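You operate a simulated robot arm through the tools that you are given. There is no shell and no other tool. Be economical: measure what you need, move in short steps, check, and stop when the job is done.

Carry out the task below with a simulated two-armed robot. There is one attempt and no reset: what you move stays moved.

## Task
Take the yellow beam to the rack's empty bay, clean the grease off plate two, turn both dials to 0.
Fine: the beam rack; dials two and three; beam before the rest, borne in both hands; pink pad used and back on the rack shelf. What is to be rubbed or washed off counts as gone when no trace of it is left.

The check looks at the end state, three seconds after you hand in, the way a careful person would. Anything else that was tipped, shoved, dropped, spilled or broken makes it a failure.

## Robot
Two 7-joint arms with two-finger parallel grippers on one trunk, on a base that drives. Base frame: it is fixed to the floor where the robot stands at the start and does not move with it; the origin is under the middle of the robot, x ahead of it, y to its left, z up; the surface under the hand at the start is at about z = 740. Units: mm, rad, N and s.
The left shoulder is at the start at [70, 134, 1151], the right one opposite. With the tool pointing down near the work surface each hand reaches from about 100 to 640 mm from the robot's upright axis, wherever it stands, measured 20 degrees to its own side. Places, roughly: bay stop [400, -900, 900]; brake [-1100, 1900, 300]; dial three [-1400, 2700, 600]; dial two [-1400, 2100, 600]; front chock [-1100, 1500, 300]; hall stop [400, -1100, 900]; pin one [500, -600, 900]; pin two [500, -800, 900]; plate three [-1500, 2800, 700]; plate two [-1500, 2100, 700]; rack bay one [500, 700, 700]; rack shelf [600, 300, 300]; rear chock [-1100, 2800, 300]. Payload 1.57 kg a hand.
The tool frame of a hand sits at the grasp point between the pads (the TCP): z along the fingers, y along the line on which they close. The tips reach 30 mm beyond it. Largest opening 80 mm; finger width 17, thickness 12; the body of the gripper, 40 by 82 mm, starts 80 mm behind the TCP.
Orientation is told as [roll, pitch, yaw] about the base's x, y, z axes, in that order, counted from this pose: with the fingers straight down and closing along the base's y, the tool's x points along the base's -x, its y along +y and its z along -z.

## Interface
- The arms move only by the tool drive_tool. It takes "left_moves", "right_moves" or both (then of equal length, played together; a hand with none holds still); each is a list of rows, each a list of 7 numbers: the turn, a rotation vector about the tool's x, y, z in rad, then the shift along the tool's x, y, z in mm, then the finger opening in mm, from 0 to 80. In form: [[ax, ay, az, dx, dy, dz, hand], ...]. A call has 1 to 20 rows; each row is the pose to reach, as a shift and turn from the pose commanded when the call began, along the tool's axes at that moment. A row lasts 0.2 s, in which the tool goes at most 50 mm and 0.15 rad; a call with a longer step from one row to the next is refused whole, and so is a gripper value outside its range. Where a pose cannot be reached the arm comes as near as it can. A force on the tool above 90 N (or 10 N above the force at the start of the call, whichever is more), or a blocked arm, ends the call early, and 0.2 s more pass. The fingers move at their own pace (about 153 mm/s each) and stop on an object; they squeeze with about 43 N. The grip force told is the motor's: it shows also when the fingers shut on nothing. Time passes only in rows, and 0.2 s behind the last, so rows that repeat a pose let the fingers close. The reply holds the time, the measured pose of the TCP, the force on the tool along the base axes, the opening and the grip force, in the units named above and with some noise, with the torque about the TCP (base axes, N m) and any sound that the robot's microphone picked up.
- Cameras (640 x 400 px; columns grow to the right, rows downward): "scene" is now at [133.8, 10.3, 1369.4]; the picture's right is [0.10, -1.00, 0.00], its down [-0.65, -0.06, -0.76] and it looks along [0.76, 0.07, -0.65] (base axes); focal length 214 px, centre (320, 200). "left" rides on the left gripper at [72, 7, -122] in its tool frame; the picture's right is [-0.09, 1.00, 0.00], its down [-0.84, -0.08, -0.54] and it looks along [-0.54, -0.05, 0.84] (tool axes); focal length 238 px, centre (320, 200). "right" rides on the right gripper at [72, -7, -122] in its tool frame; the picture's right is [0.09, 1.00, 0.00], its down [-0.84, 0.08, -0.54] and it looks along [-0.54, 0.05, 0.84] (tool axes); focal length 238 px, centre (320, 200). There is no depth. A picture from a camera that has moved, and an enlarged one, comes with that camera's place and axes in the base frame and with its lens.
- get_image(camera): a new picture of that camera. No time passes.
- move_column(by): slides the trunk up (or, below 0, down) by that many mm; the arms and the scene camera ride with it, the base frame stays. It gives what a move gives, with no picture.
- roll_base(legs): drives the robot by 1 to 6 legs, each [ahead, left, turn to the left] in mm, mm and rad, along the robot's own axes; the way and the turn of a leg run together, so that a leg with both is an arc; at most 1500 mm and 3.142 rad a leg. The arms and the cameras ride along, it lands a little off, and it stops where it bumps. It gives what a move gives.
- pan_tilt(pan, tilt): turns the head with the scene camera to pan (to the left, within 1.501 rad either way) and tilt (down, from -0.506 to 1.204), counted from straight ahead of the robot. It gives what a move gives.
- zoom(camera, box): a new picture of the part [left, top, right, bottom] of that camera's present view, enlarged. No time passes.
- sign_off(): hands the job in; it is judged then, once.

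Go step by step. Nothing tells you exact positions but the pictures and the camera data: compare them with the known pose of the tool, close in by small moves and look again before you grip or let go. The budget is 120 turns and 108 pictures, counting those below and the enlarged ones. Unless the task says otherwise, let go and move clear before handing in, and close with one line.

The tools are called after "Request:" as a command line: name --argument value ..., lists and objects as JSON in quotes. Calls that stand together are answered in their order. drive_tool: Moves the arms, as the interface text tells. Its arguments: {"type":"object","properties":{"left_moves":{"type":"array"},"right_moves":{"type":"array"}},"required":[]} The other tools are called the same way: move_column (by) slides the trunk up or down; roll_base (legs) drives the base; pan_tilt (pan, tilt) turns the head that bears the scene camera; get_image (camera) takes a picture; zoom (camera, box) takes an enlarged picture of a part of a camera's view; sign_off () hands the job in.

At the start:

```text
t: 0.0
left_tcp_pos: [281.7, 415.8, 1038.6]
left_tool_rot: [-0.002, 0.0, 0.0]
left_wrist_force: [-0.5, 0.0, 0.1]
left_wrist_torque: [-0.01, 0.01, 0.03]
left_finger_gap: 79.7
left_grasp_force: 0.0
right_tcp_pos: [465.8, 8.9, 1067.0]
right_tool_rot: [0.0, 0.001, 0.0]
right_wrist_force: [-1.0, 0.6, -0.2]
right_wrist_torque: [0.04, 0.0, 0.01]
right_finger_gap: 79.9
right_grasp_force: 0.0
trunk travel left (down, up): [-725.0, 215.0]
robot x, y, heading: [-2.7, 2.5, 0.002]
head pan, tilt: [0.096, 0.71]
```

scene: 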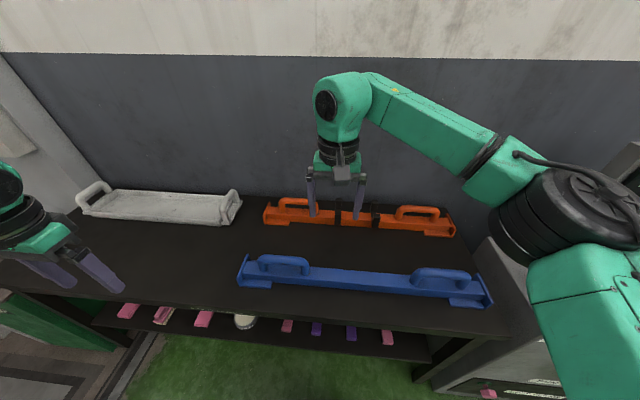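
right: 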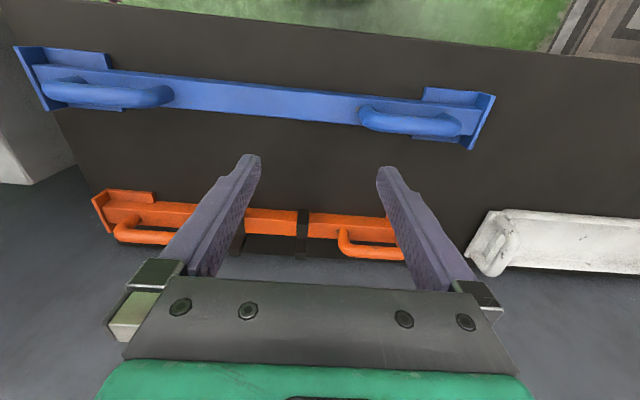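
left: 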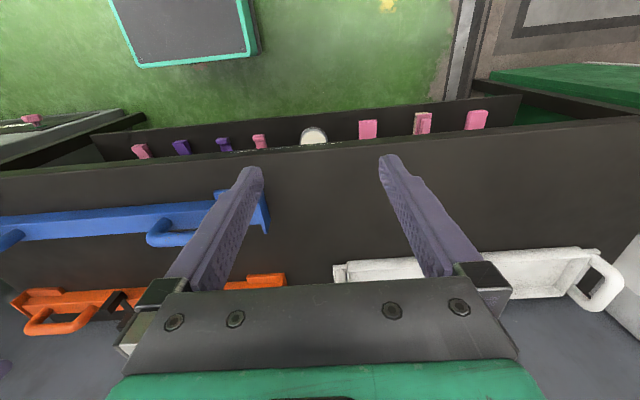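

I see a blue beam, an orange beam and a white tray on a table with a shelf of pads below; no yellow beam yet. I will look around with the head.

Request:
pan_tilt --pan -1.3 --tilt 0.5

Request:
get_image --camera "scene"

Request:
pan_tilt --pan 1.4 --tilt 0.5

Request:
get_image --camera "scene"

```text
t: 1.5
left_tcp_pos: [281.4, 416.6, 1039.2]
left_tool_rot: [0.0, -0.001, 0.001]
left_wrist_force: [-0.1, 1.6, -0.3]
left_wrist_torque: [0.03, 0.01, -0.01]
left_finger_gap: 79.9
left_grasp_force: 0.0
right_tcp_pos: [466.8, 10.6, 1066.4]
right_tool_rot: [0.0, -0.001, 0.001]
right_wrist_force: [-1.1, -0.4, -0.1]
right_wrist_torque: [0.0, -0.01, 0.01]
right_finger_gap: 80.1
right_grasp_force: 0.1
trunk travel left (down, up): [-725.0, 215.0]
robot x, y, heading: [1.0, 0.4, 0.0]
head pan, tilt: [-1.3, 0.499]
```

```text
104 pictures are left
camera scene: at [74.0, -85.4, 1388.0], right [-0.96, -0.27, 0.0], down [-0.13, 0.46, -0.88], along [0.24, -0.85, -0.48], focal length 214 px, centre (320, 200)
```

scene: 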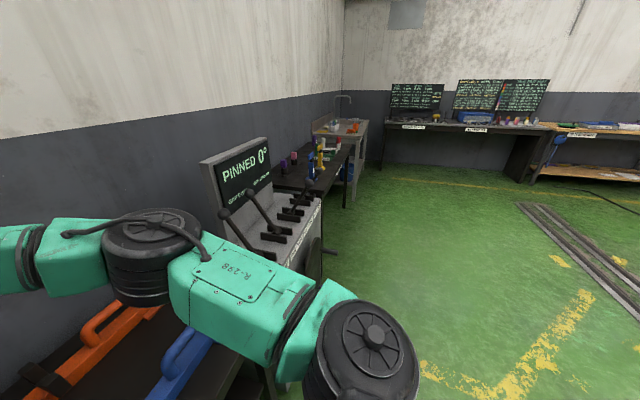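

```text
t: 3.9
left_tcp_pos: [282.4, 417.1, 1038.5]
left_tool_rot: [-0.001, 0.0, 0.0]
left_wrist_force: [0.1, 0.0, 0.2]
left_wrist_torque: [0.02, -0.01, 0.01]
left_finger_gap: 80.4
left_grasp_force: 0.0
right_tcp_pos: [466.4, 9.7, 1066.7]
right_tool_rot: [0.0, 0.0, 0.0]
right_wrist_force: [-0.8, -0.5, -0.2]
right_wrist_torque: [0.02, -0.03, -0.01]
right_finger_gap: 79.9
right_grasp_force: 0.1
trunk travel left (down, up): [-725.0, 215.0]
robot x, y, heading: [-0.0, 1.1, -0.001]
head pan, tilt: [1.4, 0.499]
```

```text
103 pictures are left
camera scene: at [65.1, 91.9, 1388.0], right [0.99, -0.17, 0.0], down [-0.08, -0.47, -0.88], along [0.15, 0.87, -0.48], focal length 214 px, centre (320, 200)
```

scene: 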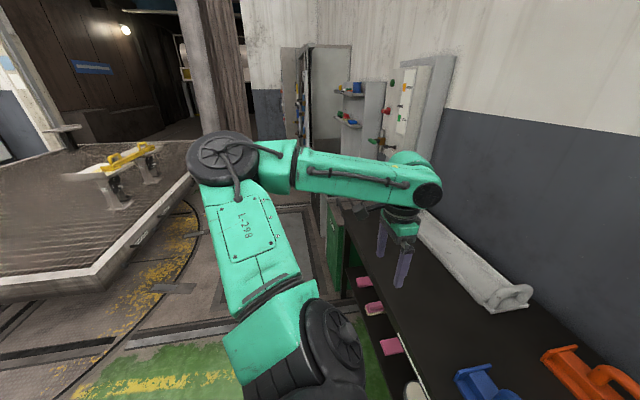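

The yellow beam stands on a large platform to the left; a lever panel on the right shows "PINNED 0°". I zoom in on both.

Request:
zoom --camera "scene" --box '[0, 80, 240, 230]'

Request:
pan_tilt --pan -1.1 --tilt 0.5

Request:
zoom --camera "scene" --box '[120, 100, 360, 250]'

```text
2.67 times, centred on (120, 155) of scene
camera zoom: at [65.1, 91.9, 1388.0], right [0.99, -0.17, 0.0], down [-0.08, -0.47, -0.88], along [0.15, 0.87, -0.48], focal length 572 px, centre (853, 320)
```

zoom: 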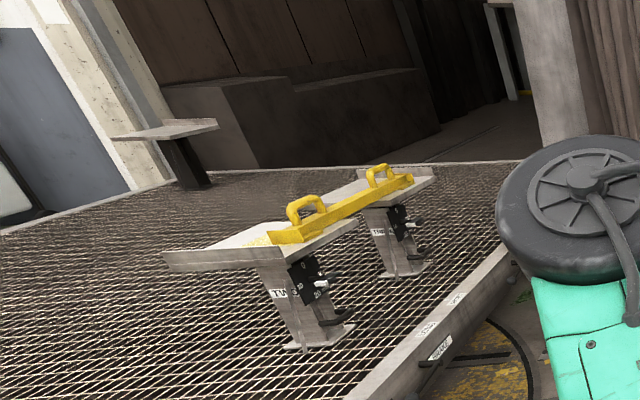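

```text
t: 6.2
left_tcp_pos: [282.2, 416.8, 1040.0]
left_tool_rot: [0.0, 0.001, 0.0]
left_wrist_force: [0.5, -0.5, -0.2]
left_wrist_torque: [0.02, 0.0, 0.04]
left_finger_gap: 79.9
left_grasp_force: 0.2
right_tcp_pos: [467.6, 10.4, 1067.5]
right_tool_rot: [-0.002, -0.001, -0.002]
right_wrist_force: [-0.5, 0.4, 0.0]
right_wrist_torque: [0.0, 0.02, -0.02]
right_finger_gap: 80.3
right_grasp_force: 0.0
trunk travel left (down, up): [-725.0, 215.0]
robot x, y, heading: [3.2, 1.9, -0.002]
head pan, tilt: [-1.1, 0.499]
```

```text
2.67 times, centred on (240, 175) of scene
camera zoom: at [90.9, -78.8, 1388.0], right [-0.89, -0.45, 0.0], down [-0.22, 0.43, -0.88], along [0.4, -0.78, -0.48], focal length 572 px, centre (533, 267)
```

zoom: 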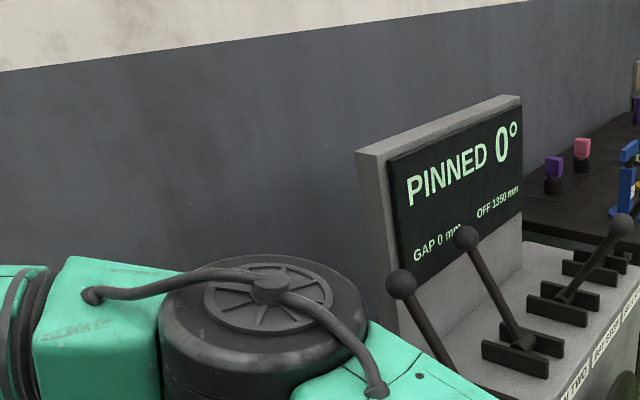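

The yellow beam rests on plates two and three on stands with dials. Now I look at the rack in front, its bays and the shelf in detail.

Request:
pan_tilt --pan 0.6 --tilt 0.6

Request:
get_image --camera "scene"

Request:
zoom --camera "left" --box '[80, 80, 520, 355]'

```text
t: 7.9
left_tcp_pos: [280.5, 418.4, 1038.4]
left_tool_rot: [0.001, -0.001, 0.0]
left_wrist_force: [0.3, -0.3, 0.2]
left_wrist_torque: [0.02, 0.03, -0.02]
left_finger_gap: 80.2
left_grasp_force: 0.1
right_tcp_pos: [464.5, 9.8, 1066.8]
right_tool_rot: [-0.001, 0.001, 0.001]
right_wrist_force: [0.1, 0.1, 0.6]
right_wrist_torque: [-0.04, 0.01, 0.0]
right_finger_gap: 80.2
right_grasp_force: 0.1
trunk travel left (down, up): [-725.0, 215.0]
robot x, y, heading: [-0.6, 3.3, 0.0]
head pan, tilt: [0.6, 0.6]
```

```text
100 pictures are left
camera scene: at [122.6, 52.1, 1378.9], right [0.56, -0.83, 0.0], down [-0.47, -0.32, -0.82], along [0.68, 0.47, -0.57], focal length 214 px, centre (320, 200)
```

scene: 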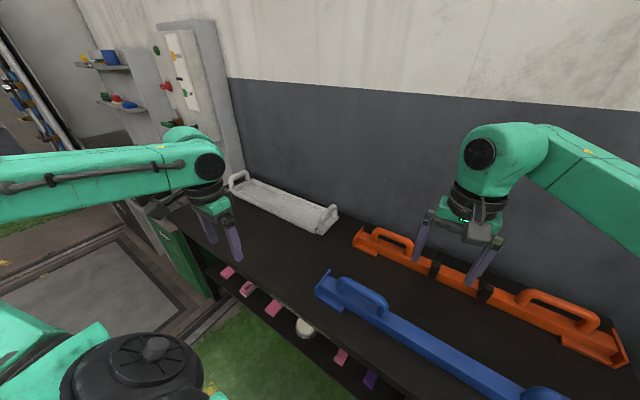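

```text
1.45 times, centred on (300, 218) of left
camera zoom: at [210.7, 423.9, 1161.3], right [0.09, 1.0, 0.0], down [0.84, -0.08, 0.54], along [0.54, -0.05, -0.84], focal length 347 px, centre (349, 174)
```

zoom: 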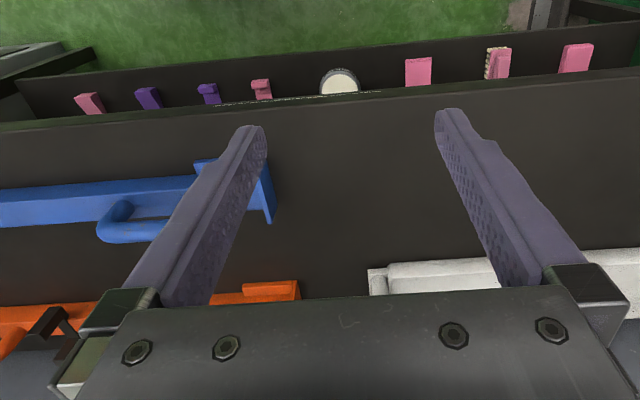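

The rack has four bays: white, orange and blue are occupied, the front-left one (about x 480, y 750) is empty. I back off and turn left to see the platform with the yellow beam.

Request:
roll_base --legs '[[-300, 0, 0], [0, 0, 1.57]]'

Request:
pan_tilt --pan 0.2 --tilt 0.4

Request:
get_image --camera "scene"

Request:
pan_tilt --pan -0.6 --tilt 0.6

Request:
get_image --camera "scene"

```text
t: 13.9
left_tcp_pos: [-726.0, 273.5, 1039.3]
left_tool_rot: [0.0, -0.002, 1.594]
left_wrist_force: [-0.3, 0.5, 0.3]
left_wrist_torque: [0.01, -0.02, -0.02]
left_finger_gap: 80.0
left_grasp_force: 0.0
right_tcp_pos: [-323.1, 465.7, 1067.1]
right_tool_rot: [0.001, 0.0, 1.593]
right_wrist_force: [-0.1, 0.0, 0.2]
right_wrist_torque: [0.01, 0.02, -0.03]
right_finger_gap: 80.0
right_grasp_force: 0.0
trunk travel left (down, up): [-725.0, 215.0]
robot x, y, heading: [-302.2, 0.1, 1.593]
head pan, tilt: [0.6, 0.6]
```

```text
t: 14.7
left_tcp_pos: [-724.9, 272.9, 1039.0]
left_tool_rot: [0.0, -0.001, 1.593]
left_wrist_force: [-0.4, 0.5, -0.1]
left_wrist_torque: [0.01, 0.03, 0.0]
left_finger_gap: 80.1
left_grasp_force: 0.1
right_tcp_pos: [-323.5, 465.8, 1068.0]
right_tool_rot: [0.0, 0.001, 1.593]
right_wrist_force: [0.5, 0.2, 0.4]
right_wrist_torque: [-0.02, -0.01, 0.0]
right_finger_gap: 79.9
right_grasp_force: 0.1
trunk travel left (down, up): [-725.0, 215.0]
robot x, y, heading: [-303.4, -1.3, 1.593]
head pan, tilt: [0.201, 0.4]
```

```text
98 pictures are left
camera scene: at [-325.3, 142.9, 1397.1], right [0.97, 0.22, 0.0], down [0.09, -0.38, -0.92], along [-0.2, 0.9, -0.39], focal length 214 px, centre (320, 200)
```

scene: 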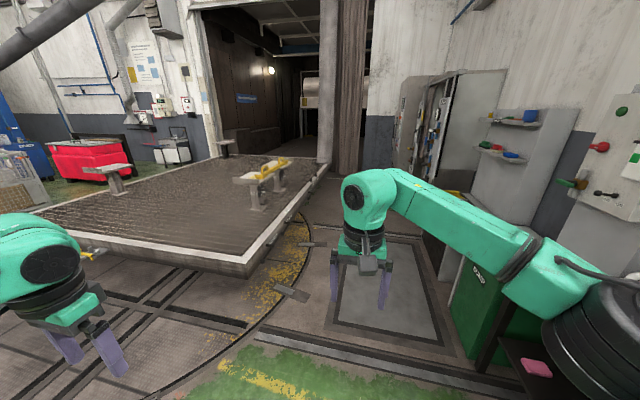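

```text
t: 15.9
left_tcp_pos: [-725.8, 272.8, 1040.4]
left_tool_rot: [-0.002, 0.002, 1.595]
left_wrist_force: [0.9, 0.4, 0.4]
left_wrist_torque: [-0.01, 0.0, -0.01]
left_finger_gap: 80.4
left_grasp_force: 0.0
right_tcp_pos: [-322.9, 465.5, 1066.7]
right_tool_rot: [0.001, 0.0, 1.592]
right_wrist_force: [-0.1, 0.1, 0.6]
right_wrist_torque: [0.01, -0.03, -0.02]
right_finger_gap: 80.1
right_grasp_force: 0.1
trunk travel left (down, up): [-725.0, 215.0]
robot x, y, heading: [-304.3, 2.1, 1.596]
head pan, tilt: [-0.6, 0.6]
```

```text
97 pictures are left
camera scene: at [-256.4, 126.8, 1378.9], right [0.84, -0.55, 0.0], down [-0.31, -0.47, -0.83], along [0.45, 0.69, -0.56], focal length 214 px, centre (320, 200)
```

scene: 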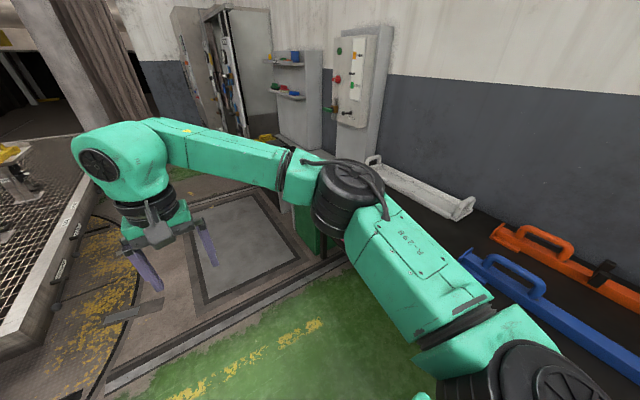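

I see the deck's edge near x=-1060, some floor items beside it, and a floor plate/hatch. I zoom in to judge what is in the drive path.

Request:
pan_tilt --pan 0.25 --tilt 0.5

Request:
zoom --camera "scene" --box '[170, 90, 410, 240]'

Request:
zoom --camera "scene" --box '[160, 200, 480, 400]'

```text
t: 17.0
left_tcp_pos: [-727.6, 272.1, 1038.6]
left_tool_rot: [0.001, 0.0, 1.59]
left_wrist_force: [0.6, -0.9, -0.2]
left_wrist_torque: [-0.02, 0.04, -0.02]
left_finger_gap: 80.1
left_grasp_force: 0.0
right_tcp_pos: [-322.4, 465.3, 1066.7]
right_tool_rot: [-0.001, 0.001, 1.593]
right_wrist_force: [-0.6, -1.0, 0.0]
right_wrist_torque: [-0.02, 0.0, 0.02]
right_finger_gap: 79.8
right_grasp_force: 0.0
trunk travel left (down, up): [-725.0, 215.0]
robot x, y, heading: [-302.4, 2.8, 1.6]
head pan, tilt: [0.25, 0.499]
```

```text
2.67 times, centred on (290, 165) of scene
camera zoom: at [-329.0, 140.3, 1388.0], right [0.96, 0.27, 0.0], down [0.13, -0.46, -0.88], along [-0.24, 0.85, -0.48], focal length 572 px, centre (400, 293)
```

zoom: 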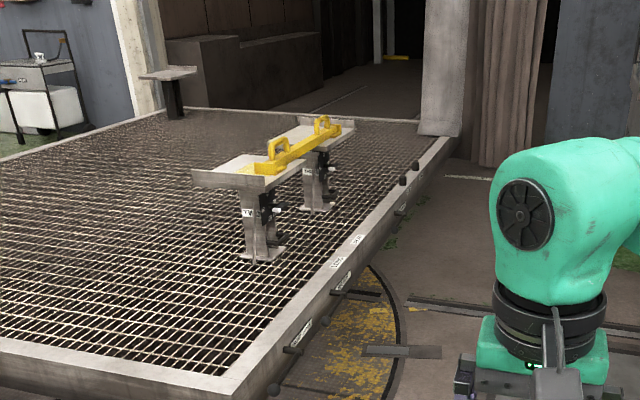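

```text
2.00 times, centred on (320, 300) of scene
camera zoom: at [-329.0, 140.3, 1388.0], right [0.96, 0.27, 0.0], down [0.13, -0.46, -0.88], along [-0.24, 0.85, -0.48], focal length 429 px, centre (320, 0)
```

zoom: 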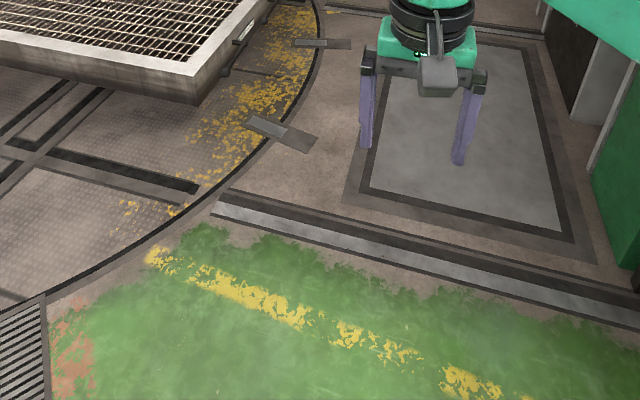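

The way alongside the deck looks like flat floor with flush tracks. I move left a little and drive along the deck, then look again.

Request:
roll_base --legs '[[0, 200, 0], [1200, 0, -0.02]]'

Request:
pan_tilt --pan 0.5 --tilt 0.5

Request:
get_image --camera "scene"

```text
t: 24.4
left_tcp_pos: [-941.5, 1480.4, 1040.1]
left_tool_rot: [0.0, 0.0, 1.585]
left_wrist_force: [-0.1, -0.6, -1.2]
left_wrist_torque: [-0.02, -0.01, -0.01]
left_finger_gap: 79.9
left_grasp_force: 0.1
right_tcp_pos: [-535.9, 1670.1, 1067.9]
right_tool_rot: [0.0, -0.003, 1.583]
right_wrist_force: [0.5, 0.5, -0.2]
right_wrist_torque: [-0.04, 0.03, -0.01]
right_finger_gap: 79.9
right_grasp_force: 0.0
trunk travel left (down, up): [-725.0, 215.0]
robot x, y, heading: [-520.1, 1202.4, 1.579]
head pan, tilt: [0.25, 0.499]
```

```text
t: 25.1
left_tcp_pos: [-940.5, 1481.0, 1038.3]
left_tool_rot: [0.0, 0.001, 1.582]
left_wrist_force: [0.3, 0.3, -0.7]
left_wrist_torque: [-0.01, 0.01, 0.01]
left_finger_gap: 80.1
left_grasp_force: 0.0
right_tcp_pos: [-536.2, 1669.4, 1067.9]
right_tool_rot: [-0.001, 0.003, 1.585]
right_wrist_force: [-0.2, 0.2, -0.1]
right_wrist_torque: [0.0, -0.02, -0.04]
right_finger_gap: 79.9
right_grasp_force: 0.0
trunk travel left (down, up): [-725.0, 215.0]
robot x, y, heading: [-521.7, 1204.6, 1.584]
head pan, tilt: [0.499, 0.499]
```

```text
94 pictures are left
camera scene: at [-566.9, 1335.7, 1388.0], right [0.87, 0.49, 0.0], down [0.23, -0.42, -0.88], along [-0.43, 0.77, -0.48], focal length 214 px, centre (320, 200)
```

scene: 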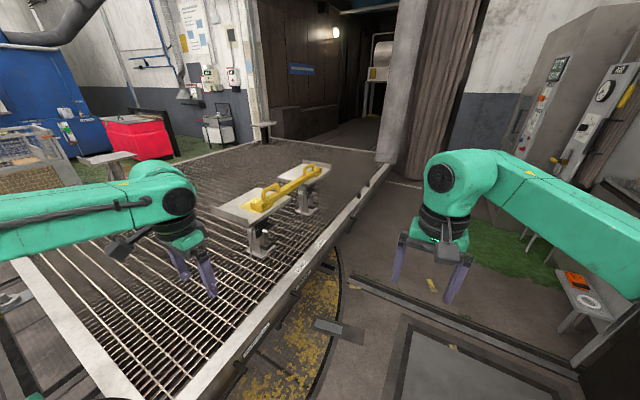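

The way is clear; I drive on to y≈2540, turn to face the deck and look.

Request:
roll_base --legs '[[1330, 0, 0], [0, 0, 1.56]]'

Request:
pan_tilt --pan 0.0 --tilt 0.6

Request:
get_image --camera "scene"

Request:
get_image --camera "right"

```text
t: 35.6
left_tcp_pos: [-805.9, 2109.6, 1037.9]
left_tool_rot: [0.0, -0.001, -3.132]
left_wrist_force: [-0.3, -0.6, 0.3]
left_wrist_torque: [0.03, -0.02, -0.02]
left_finger_gap: 79.9
left_grasp_force: 0.1
right_tcp_pos: [-993.0, 2516.7, 1067.3]
right_tool_rot: [0.0, -0.001, -3.133]
right_wrist_force: [-0.1, 0.8, 0.3]
right_wrist_torque: [0.04, 0.01, -0.01]
right_finger_gap: 80.1
right_grasp_force: 0.0
trunk travel left (down, up): [-725.0, 215.0]
robot x, y, heading: [-533.3, 2528.8, -3.127]
head pan, tilt: [0.499, 0.499]
```

```text
t: 36.5
left_tcp_pos: [-806.7, 2109.9, 1038.3]
left_tool_rot: [0.001, -0.001, -3.132]
left_wrist_force: [-0.1, 0.3, 0.0]
left_wrist_torque: [0.04, -0.03, -0.05]
left_finger_gap: 80.2
left_grasp_force: 0.1
right_tcp_pos: [-993.1, 2516.2, 1067.2]
right_tool_rot: [-0.001, -0.001, -3.136]
right_wrist_force: [-0.1, 0.2, 0.1]
right_wrist_torque: [0.0, 0.03, -0.02]
right_finger_gap: 80.1
right_grasp_force: 0.1
trunk travel left (down, up): [-725.0, 215.0]
robot x, y, heading: [-526.1, 2528.9, -3.135]
head pan, tilt: [0.0, 0.6]
```

```text
93 pictures are left
camera scene: at [-666.4, 2530.3, 1378.9], right [-0.01, 1.0, 0.0], down [0.56, 0.01, -0.83], along [-0.83, -0.01, -0.56], focal length 214 px, centre (320, 200)
```

scene: 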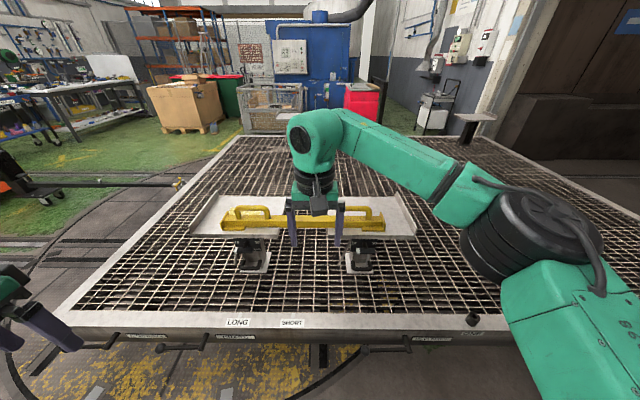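

```text
92 pictures are left
camera right: at [-922.0, 2522.5, 1190.2], right [0.1, -0.99, 0.0], down [-0.84, -0.08, 0.54], along [-0.54, -0.05, -0.84], focal length 238 px, centre (320, 200)
```

right: 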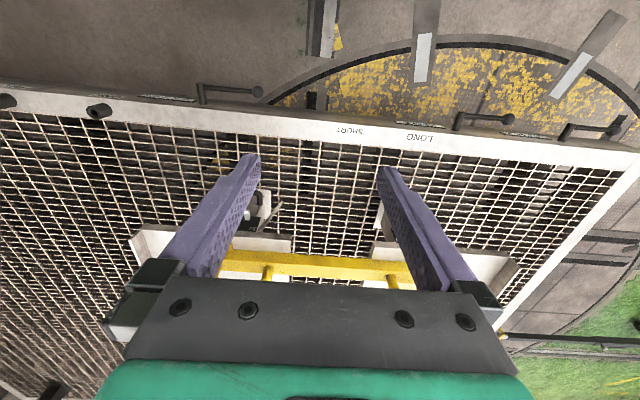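

The beam lies at about x≈-1455, y 2050–2820, with handles near y≈2220 and 2720. Deck rim edge is at x≈-1063, z≈430. I close in to the rim with care.

Request:
roll_base --legs '[[0, 70, 0], [240, 0, 0]]'

Request:
pan_tilt --pan 0.0 --tilt 0.7

Request:
get_image --camera "scene"

Request:
get_image --camera "left"

Request:
get_image --camera "right"

```text
t: 38.9
left_tcp_pos: [-1041.7, 2036.8, 1040.0]
left_tool_rot: [0.0, 0.001, -3.132]
left_wrist_force: [-0.2, -1.1, 0.6]
left_wrist_torque: [-0.03, 0.01, -0.01]
left_finger_gap: 80.1
left_grasp_force: 0.0
right_tcp_pos: [-1228.0, 2442.5, 1067.9]
right_tool_rot: [-0.002, -0.003, -3.132]
right_wrist_force: [-0.5, 0.0, 0.1]
right_wrist_torque: [0.02, 0.0, -0.06]
right_finger_gap: 80.1
right_grasp_force: 0.1
trunk travel left (down, up): [-725.0, 215.0]
robot x, y, heading: [-763.4, 2459.0, -3.131]
head pan, tilt: [0.0, 0.6]
```

```text
t: 39.6
left_tcp_pos: [-1042.9, 2037.0, 1039.3]
left_tool_rot: [0.0, -0.001, -3.13]
left_wrist_force: [-0.2, 0.0, 0.0]
left_wrist_torque: [0.02, -0.01, 0.02]
left_finger_gap: 80.2
left_grasp_force: 0.0
right_tcp_pos: [-1230.6, 2442.9, 1067.3]
right_tool_rot: [0.0, -0.001, -3.133]
right_wrist_force: [0.8, -0.5, 0.2]
right_wrist_torque: [0.05, -0.02, -0.03]
right_finger_gap: 79.8
right_grasp_force: 0.1
trunk travel left (down, up): [-725.0, 215.0]
robot x, y, heading: [-767.1, 2460.0, -3.131]
head pan, tilt: [0.0, 0.7]
```

```text
91 pictures are left
camera scene: at [-900.4, 2457.6, 1370.2], right [-0.01, 1.0, 0.0], down [0.64, 0.01, -0.76], along [-0.76, -0.01, -0.64], focal length 214 px, centre (320, 200)
```

scene: 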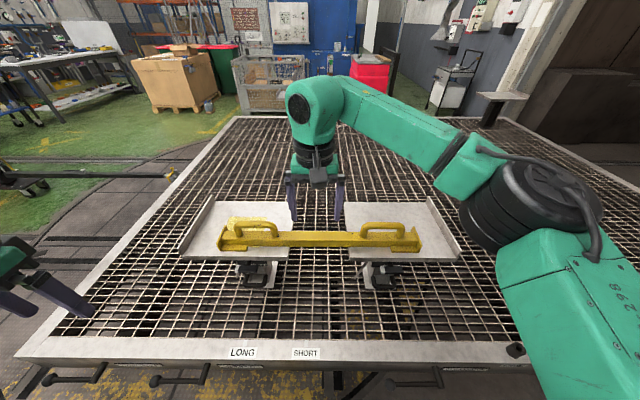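

```text
90 pictures are left
camera left: at [-969.9, 2031.7, 1161.2], right [-0.08, -1.0, 0.0], down [-0.84, 0.07, 0.54], along [-0.54, 0.04, -0.84], focal length 238 px, centre (320, 200)
```

left: 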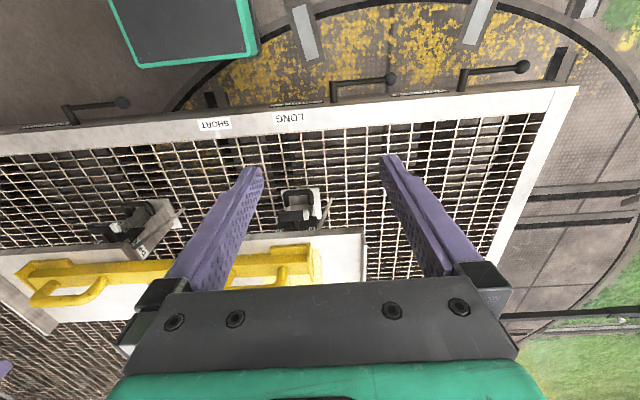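

```text
89 pictures are left
camera right: at [-1159.3, 2449.2, 1190.1], right [0.1, -0.99, 0.0], down [-0.84, -0.09, 0.54], along [-0.54, -0.05, -0.84], focal length 238 px, centre (320, 200)
```

right: 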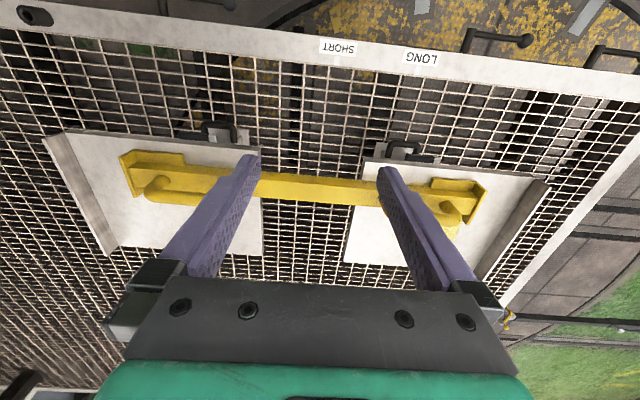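

The beam's handles look to be near x≈-1430, z≈800, y≈2195 and 2690. I close in by 45 mm more, then turn both hands by 90° so they close across the beam.

Request:
roll_base --legs '[[45, 0, 0]]'

Request:
drive_tool --left_moves '[[0, 0, 0.143, -22, -14, 0, 80], [0, 0, 0.286, -44, -28, 0, 80], [0, 0, 0.429, -66, -42, 0, 80], [0, 0, 0.571, -88, -56, 0, 80], [0, 0, 0.714, -110, -70, 0, 80], [0, 0, 0.857, -132, -84, 0, 80], [0, 0, 1.0, -154, -98, 0, 80], [0, 0, 1.142, -176, -112, 0, 80], [0, 0, 1.285, -198, -126, 0, 80], [0, 0, 1.428, -220, -140, 0, 80], [0, 0, 1.571, -245, -155, 0, 80]]' --right_moves '[[0, 0, -0.143, -7, -22, 0, 80], [0, 0, -0.286, -14, -44, 0, 80], [0, 0, -0.429, -21, -66, 0, 80], [0, 0, -0.571, -28, -88, 0, 80], [0, 0, -0.714, -35, -110, 0, 80], [0, 0, -0.857, -42, -132, 0, 80], [0, 0, -1.0, -49, -154, 0, 80], [0, 0, -1.142, -56, -176, 0, 80], [0, 0, -1.285, -63, -198, 0, 80], [0, 0, -1.428, -70, -220, 0, 80], [0, 0, -1.571, -77, -245, 0, 80]]'

Request:
get_image --camera "left"

Request:
get_image --camera "right"

Request:
get_image --camera "scene"

```text
t: 40.5
left_tcp_pos: [-1081.0, 2037.0, 1040.8]
left_tool_rot: [0.0, -0.004, -3.132]
left_wrist_force: [0.4, -0.1, 0.5]
left_wrist_torque: [-0.01, 0.04, 0.01]
left_finger_gap: 79.8
left_grasp_force: 0.0
right_tcp_pos: [-1269.3, 2441.1, 1069.2]
right_tool_rot: [-0.001, -0.006, -3.131]
right_wrist_force: [0.5, 0.3, 1.2]
right_wrist_torque: [0.03, 0.03, 0.01]
right_finger_gap: 79.8
right_grasp_force: 0.1
trunk travel left (down, up): [-725.0, 215.0]
robot x, y, heading: [-803.9, 2460.4, -3.128]
head pan, tilt: [0.0, 0.7]
```

```text
t: 42.9
left_tcp_pos: [-1335.6, 2191.6, 1037.4]
left_tool_rot: [-0.004, 0.002, 1.577]
left_wrist_force: [0.7, 0.3, -0.7]
left_wrist_torque: [-0.04, -0.04, 0.0]
left_finger_gap: 80.4
left_grasp_force: 0.1
right_tcp_pos: [-1049.7, 2517.3, 1091.3]
right_tool_rot: [-0.001, -0.003, -1.604]
right_wrist_force: [-0.9, -1.1, -0.9]
right_wrist_torque: [-0.02, -0.01, -0.01]
right_finger_gap: 80.4
right_grasp_force: 0.1
right hand out of reach, approached as far as the arm can: row 5, 6, 7, 8, 9, 10, 11
trunk travel left (down, up): [-725.0, 215.0]
robot x, y, heading: [-804.7, 2455.6, -3.13]
head pan, tilt: [0.0, 0.7]
```

```text
88 pictures are left
camera left: at [-1340.3, 2120.5, 1160.6], right [-1.0, 0.08, 0.0], down [0.07, 0.84, 0.54], along [0.05, 0.54, -0.84], focal length 238 px, centre (320, 200)
```

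left: 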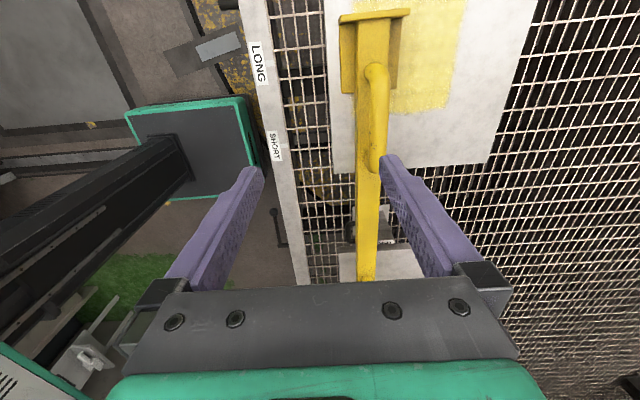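

```text
87 pictures are left
camera right: at [-1054.0, 2589.1, 1213.8], right [1.0, 0.06, 0.0], down [0.05, -0.84, 0.54], along [0.03, -0.54, -0.84], focal length 238 px, centre (320, 200)
```

right: 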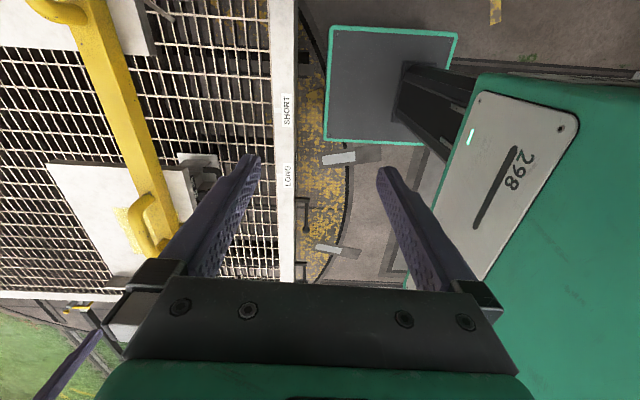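

```text
86 pictures are left
camera scene: at [-945.1, 2459.7, 1370.1], right [-0.01, 1.0, 0.0], down [0.65, 0.01, -0.76], along [-0.76, -0.01, -0.65], focal length 214 px, centre (320, 200)
```

scene: 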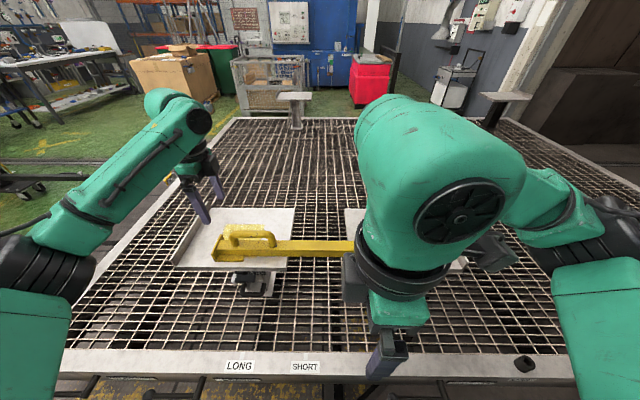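

The left hand is well turned, with its view showing beam, handle and a grease smear on plate two. The right hand turned the wrong way for its joints; I turn it back and on to the other side.

Request:
drive_tool --right_moves '[[0, 0, 0.143, -6, 4, 0, 80], [0, 0, 0.286, -12, 8, 0, 80], [0, 0, 0.429, -18, 12, 0, 80], [0, 0, 0.571, -24, 16, 0, 80], [0, 0, 0.714, -30, 20, 0, 80], [0, 0, 0.857, -36, 24, 0, 80], [0, 0, 1.0, -42, 28, 0, 80], [0, 0, 1.142, -48, 32, 0, 80], [0, 0, 1.285, -54, 36, 0, 80], [0, 0, 1.428, -60, 40, 0, 80], [0, 0, 1.571, -66, 46, 0, 80]]'

Request:
drive_tool --right_moves '[[0, 0, 0.143, 0, 0, 0, 80], [0, 0, 0.286, 0, 0, 0, 80], [0, 0, 0.429, 0, 0, 0, 80], [0, 0, 0.571, 0, 0, 0, 80], [0, 0, 0.714, 0, 0, 0, 80], [0, 0, 0.857, 0, 0, 0, 80], [0, 0, 1.0, 0, 0, 0, 80], [0, 0, 1.142, 0, 0, 0, 80], [0, 0, 1.285, 0, 0, 0, 80], [0, 0, 1.428, 0, 0, 0, 80], [0, 0, 1.571, 0, 0, 0, 80]]'

Request:
get_image --camera "right"

Request:
get_image --camera "scene"

```text
t: 44.7
left_tcp_pos: [-1332.7, 2188.6, 1038.8]
left_tool_rot: [-0.001, -0.001, 1.582]
left_wrist_force: [-0.2, 0.0, -0.5]
left_wrist_torque: [0.0, 0.01, 0.0]
left_finger_gap: 80.0
left_grasp_force: 0.0
right_tcp_pos: [-1016.0, 2470.4, 1083.9]
right_tool_rot: [-0.004, 0.011, -2.637]
right_wrist_force: [-1.8, -1.0, 0.6]
right_wrist_torque: [0.12, -0.21, 0.02]
right_finger_gap: 80.0
right_grasp_force: 0.0
trunk travel left (down, up): [-725.0, 215.0]
robot x, y, heading: [-804.5, 2456.6, -3.127]
head pan, tilt: [0.0, 0.7]
stopped in row 8 (right hand): the force on the tool passed its limit at 130 N (the readings are from after the stop); the commanded pose is now the measured one
```

```text
t: 45.1
left_tcp_pos: [-1333.4, 2189.8, 1038.5]
left_tool_rot: [0.0, 0.004, 1.581]
left_wrist_force: [0.3, -0.1, 0.6]
left_wrist_torque: [-0.01, 0.0, -0.02]
left_finger_gap: 80.2
left_grasp_force: 0.0
right_tcp_pos: [-1017.7, 2471.9, 1086.8]
right_tool_rot: [-0.007, 0.019, -2.749]
right_wrist_force: [-2.5, -2.0, 2.8]
right_wrist_torque: [0.37, -0.56, -0.08]
right_finger_gap: 80.3
right_grasp_force: 0.0
trunk travel left (down, up): [-725.0, 215.0]
robot x, y, heading: [-805.8, 2457.7, -3.133]
head pan, tilt: [0.0, 0.7]
stopped in row 2 (right hand): the force on the tool passed its limit at 108 N (the readings are from after the stop); the commanded pose is now the measured one
```

```text
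85 pictures are left
camera right: at [-955.8, 2503.1, 1211.0], right [0.47, -0.89, -0.01], down [-0.75, -0.4, 0.53], along [-0.47, -0.24, -0.85], focal length 238 px, centre (320, 200)
```

right: 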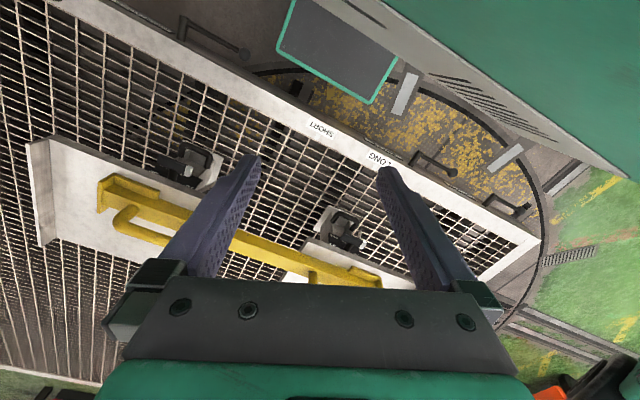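

```text
84 pictures are left
camera scene: at [-943.6, 2457.2, 1370.3], right [-0.01, 1.0, 0.0], down [0.64, 0.01, -0.76], along [-0.76, -0.01, -0.64], focal length 214 px, centre (320, 200)
```

scene: 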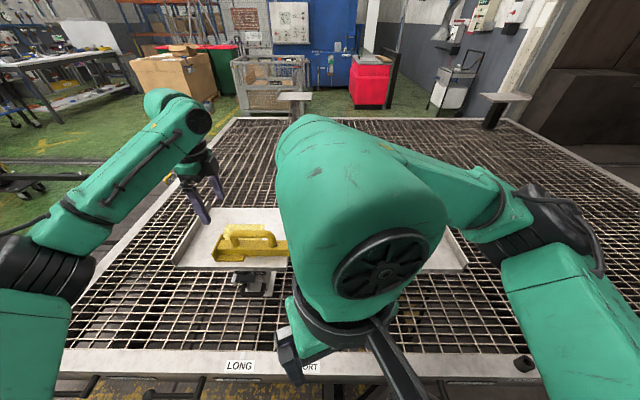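

The right arm folded up against itself. I move it straight forward, out of the fold, without turning.

Request:
drive_tool --right_moves '[[0, 0, 0, -15, -15, 0, 80], [0, 0, 0, -30, -30, 0, 80], [0, 0, 0, -45, -45, 0, 80], [0, 0, 0, -60, -60, 0, 80], [0, 0, 0, -75, -75, 0, 80], [0, 0, 0, -90, -90, 0, 80], [0, 0, 0, -105, -105, 0, 80], [0, 0, 0, -120, -120, 0, 80]]'

Request:
get_image --camera "scene"

```text
t: 46.9
left_tcp_pos: [-1333.0, 2189.0, 1037.8]
left_tool_rot: [-0.002, 0.002, 1.581]
left_wrist_force: [-0.2, 0.1, 0.3]
left_wrist_torque: [0.03, 0.0, 0.03]
left_finger_gap: 79.8
left_grasp_force: 0.1
right_tcp_pos: [-1174.8, 2538.0, 1086.1]
right_tool_rot: [-0.009, 0.02, -2.747]
right_wrist_force: [-0.6, 0.5, -0.8]
right_wrist_torque: [0.0, -0.04, -0.02]
right_finger_gap: 80.1
right_grasp_force: 0.0
trunk travel left (down, up): [-725.0, 215.0]
robot x, y, heading: [-809.4, 2456.5, -3.131]
head pan, tilt: [0.0, 0.7]
```

```text
83 pictures are left
camera scene: at [-944.0, 2457.5, 1370.2], right [-0.01, 1.0, 0.0], down [0.64, 0.01, -0.76], along [-0.76, -0.01, -0.64], focal length 214 px, centre (320, 200)
```

scene: 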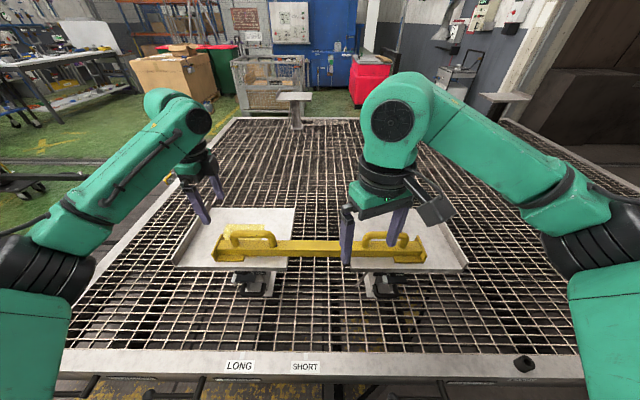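

Now the right arm is sound again. I turn it the other way, moving it out to the right meanwhile.

Request:
drive_tool --right_moves '[[0, 0, 0.14, -6, -10, 0, 80], [0, 0, 0.28, -11, -20, 0, 80], [0, 0, 0.42, -17, -30, 0, 80], [0, 0, 0.56, -22, -41, 0, 80], [0, 0, 0.7, -27, -51, 0, 80], [0, 0, 0.84, -33, -61, 0, 80], [0, 0, 0.98, -38, -71, 0, 80], [0, 0, 1.12, -43, -81, 0, 80], [0, 0, 1.26, -49, -91, 0, 80], [0, 0, 1.4, -54, -101, 0, 80], [0, 0, 1.54, -60, -112, 0, 80], [0, 0, 1.68, -65, -122, 0, 80], [0, 0, 1.82, -70, -132, 0, 80], [0, 0, 1.965, -76, -142, 0, 80]]'

Request:
get_image --camera "right"

Request:
get_image --camera "scene"

```text
t: 49.9
left_tcp_pos: [-1334.0, 2189.2, 1038.7]
left_tool_rot: [-0.001, -0.001, 1.582]
left_wrist_force: [0.8, 0.1, -0.6]
left_wrist_torque: [0.05, 0.02, 0.0]
left_finger_gap: 80.1
left_grasp_force: 0.1
right_tcp_pos: [-1299.9, 2639.4, 1085.5]
right_tool_rot: [-0.016, -0.014, 1.566]
right_wrist_force: [-0.3, -0.1, -0.5]
right_wrist_torque: [-0.01, 0.03, 0.01]
right_finger_gap: 80.0
right_grasp_force: 0.0
trunk travel left (down, up): [-725.0, 215.0]
robot x, y, heading: [-807.8, 2454.4, -3.129]
head pan, tilt: [0.0, 0.7]
```

```text
82 pictures are left
camera right: at [-1295.9, 2564.5, 1206.8], right [-1.0, -0.09, -0.02], down [-0.08, 0.83, 0.55], along [-0.04, 0.55, -0.83], focal length 238 px, centre (320, 200)
```

right: 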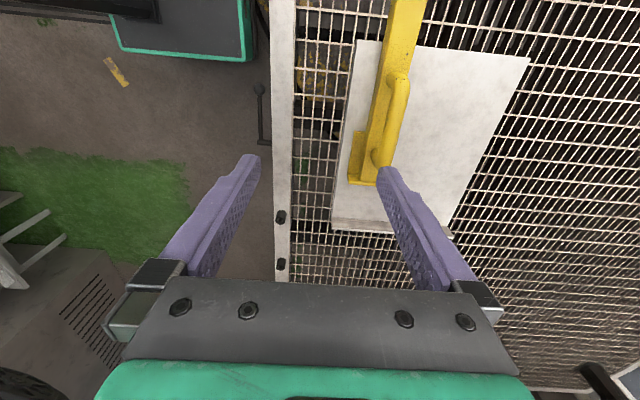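

```text
81 pictures are left
camera scene: at [-943.9, 2457.3, 1370.2], right [-0.01, 1.0, 0.0], down [0.64, 0.01, -0.76], along [-0.76, -0.01, -0.64], focal length 214 px, centre (320, 200)
```

scene: 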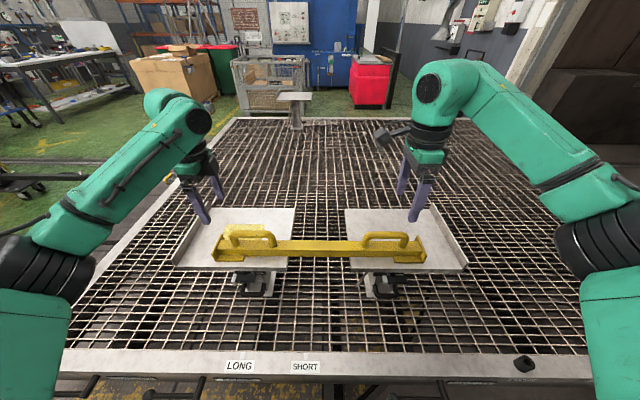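

Handles measured at about left (-1412, 2208, 820) and right (-1418, 2668, 810). I lower the trunk by 100 mm for reach and bring both hands above them.

Request:
move_column --by -100

Request:
drive_tool --left_moves '[[0, 0, 0, -5, 20, 10, 80], [0, 0, 0, -10, 40, 20, 80], [0, 0, 0, -15, 60, 30, 80], [0, 0, 0, -19, 81, 40, 80]]' --right_moves '[[0, 0, 0, -7, 29, 21, 80], [0, 0, 0, -14, 58, 42, 80], [0, 0, 0, -21, 87, 63, 80], [0, 0, 0, -29, 116, 85, 80]]'

Request:
get_image --camera "right"

Request:
get_image --camera "left"

Request:
get_image --camera "scene"

```text
t: 51.2
left_tcp_pos: [-1333.3, 2189.2, 937.9]
left_tool_rot: [0.0, 0.002, 1.582]
left_wrist_force: [0.2, -0.4, -0.5]
left_wrist_torque: [-0.02, 0.03, -0.02]
left_finger_gap: 79.9
left_grasp_force: 0.1
right_tcp_pos: [-1298.6, 2639.0, 985.1]
right_tool_rot: [-0.013, -0.014, 1.569]
right_wrist_force: [-0.2, -0.3, 0.6]
right_wrist_torque: [-0.02, -0.01, 0.01]
right_finger_gap: 79.8
right_grasp_force: 0.1
trunk travel left (down, up): [-625.0, 315.0]
robot x, y, heading: [-807.1, 2457.9, -3.137]
head pan, tilt: [0.0, 0.7]
```

```text
t: 52.2
left_tcp_pos: [-1415.2, 2211.0, 897.7]
left_tool_rot: [-0.002, 0.004, 1.579]
left_wrist_force: [0.5, -0.1, 1.0]
left_wrist_torque: [-0.01, -0.01, -0.01]
left_finger_gap: 80.0
left_grasp_force: 0.0
right_tcp_pos: [-1406.6, 2667.0, 906.3]
right_tool_rot: [-0.016, -0.016, 1.573]
right_wrist_force: [0.0, 0.4, 0.0]
right_wrist_torque: [0.0, 0.0, 0.01]
right_finger_gap: 80.2
right_grasp_force: 0.0
right hand out of reach, approached as far as the arm can: row 4
trunk travel left (down, up): [-625.0, 315.0]
robot x, y, heading: [-805.7, 2457.9, -3.131]
head pan, tilt: [0.0, 0.7]
```

```text
80 pictures are left
camera right: at [-1402.0, 2592.0, 1028.2], right [-1.0, -0.09, -0.02], down [-0.09, 0.83, 0.55], along [-0.04, 0.55, -0.83], focal length 238 px, centre (320, 200)
```

right: 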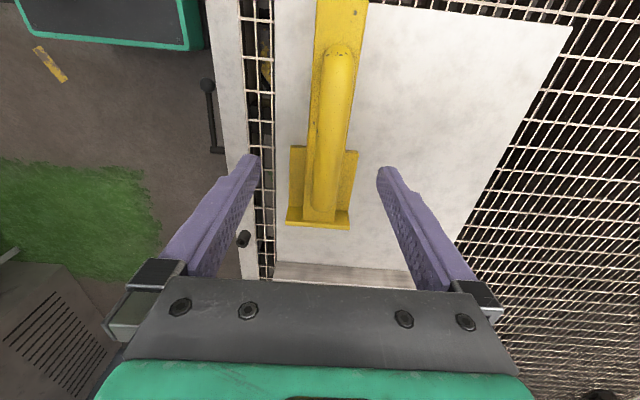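

```text
79 pictures are left
camera left: at [-1420.1, 2139.2, 1020.5], right [-1.0, 0.08, 0.0], down [0.07, 0.84, 0.54], along [0.05, 0.54, -0.84], focal length 238 px, centre (320, 200)
```

left: 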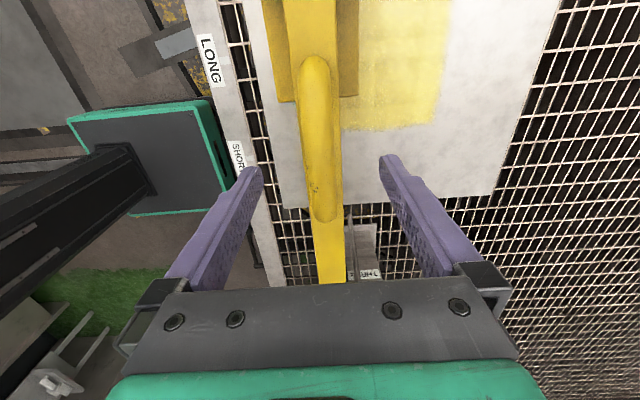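

```text
78 pictures are left
camera scene: at [-945.2, 2457.9, 1270.0], right [-0.01, 1.0, 0.0], down [0.65, 0.01, -0.76], along [-0.76, -0.01, -0.65], focal length 214 px, centre (320, 200)
```

scene: 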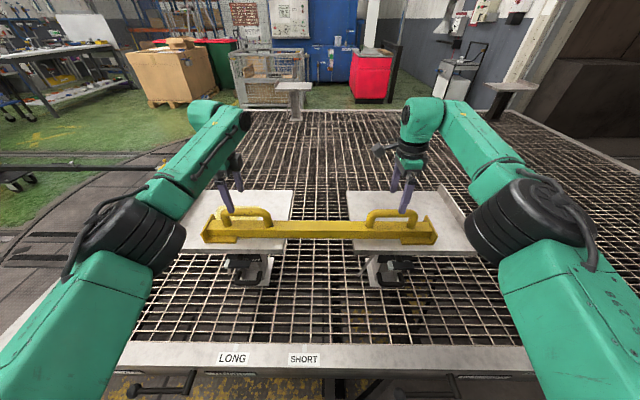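

Both hands hang above the handles (left at (-1413, 2210), right at (-1416, 2664), tube z≈810). I lower both, leaning the right hand forward slightly for reach, and check before gripping.

Request:
drive_tool --left_moves '[[0, 0, 0, 0, 0, 15, 80], [0, 0, 0, 0, 0, 30, 80], [0, 0, 0, 0, 0, 45, 80], [0, 0, 0, 0, 0, 60, 80], [0, 0, 0, 0, 0, 75, 80], [0, 0, 0, 0, 0, 85, 80]]' --right_moves '[[-0.03, 0, 0, 0, 0, 15, 80], [-0.06, 0, 0, 0, 0, 30, 80], [-0.1, 0, 0, 0, 0, 50, 80], [-0.12, 0, 0, 0, 0, 66, 80], [-0.12, 0, 0, 0, 0, 82, 80], [-0.12, 0, 0, 0, 0, 93, 80]]'

Request:
get_image --camera "right"

Request:
get_image --camera "left"

Request:
zoom --camera "scene" --box '[180, 140, 460, 315]'

```text
t: 53.6
left_tcp_pos: [-1414.3, 2207.9, 813.0]
left_tool_rot: [0.0, -0.001, 1.582]
left_wrist_force: [-0.3, 0.4, -0.6]
left_wrist_torque: [0.01, 0.0, 0.05]
left_finger_gap: 79.9
left_grasp_force: 0.0
right_tcp_pos: [-1404.5, 2667.8, 813.0]
right_tool_rot: [0.108, -0.013, 1.569]
right_wrist_force: [0.1, 0.5, 0.2]
right_wrist_torque: [0.0, -0.01, -0.01]
right_finger_gap: 80.0
right_grasp_force: 0.1
trunk travel left (down, up): [-625.0, 315.0]
robot x, y, heading: [-805.7, 2452.7, -3.131]
head pan, tilt: [0.0, 0.7]
```

```text
77 pictures are left
camera right: at [-1384.6, 2591.9, 933.8], right [-0.99, -0.09, 0.1], down [-0.02, 0.83, 0.56], along [-0.14, 0.55, -0.82], focal length 238 px, centre (320, 200)
```

right: 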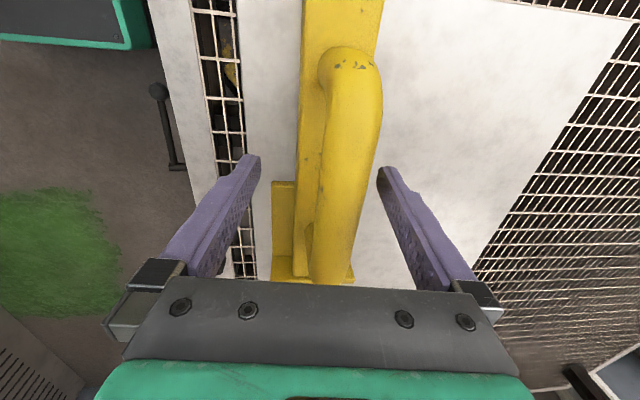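

```text
76 pictures are left
camera left: at [-1420.2, 2136.4, 934.3], right [-1.0, 0.08, 0.0], down [0.07, 0.84, 0.54], along [0.05, 0.54, -0.84], focal length 238 px, centre (320, 200)
```

left: 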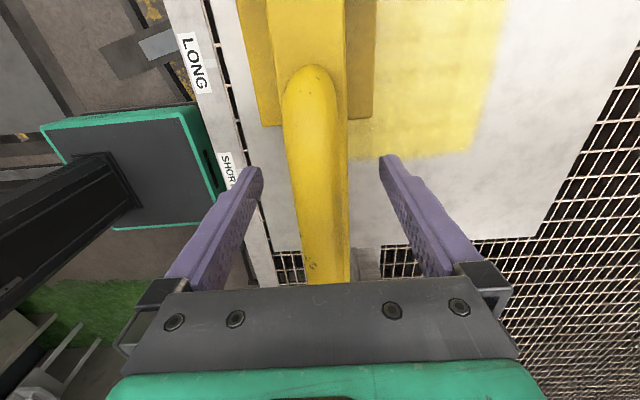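

```text
2.29 times, centred on (320, 228) of scene
camera zoom: at [-944.0, 2457.3, 1270.2], right [-0.01, 1.0, 0.0], down [0.64, 0.01, -0.76], along [-0.76, -0.01, -0.64], focal length 490 px, centre (320, 137)
```

zoom: 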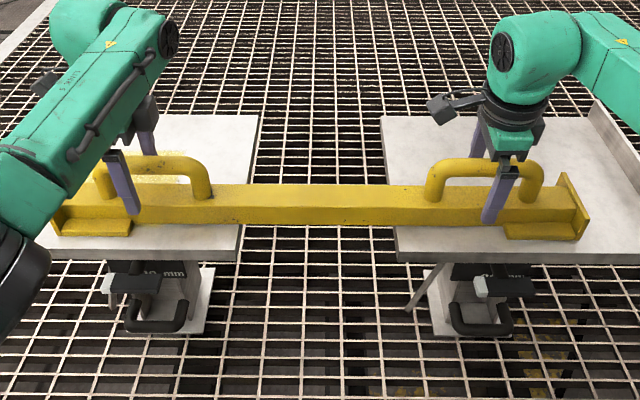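

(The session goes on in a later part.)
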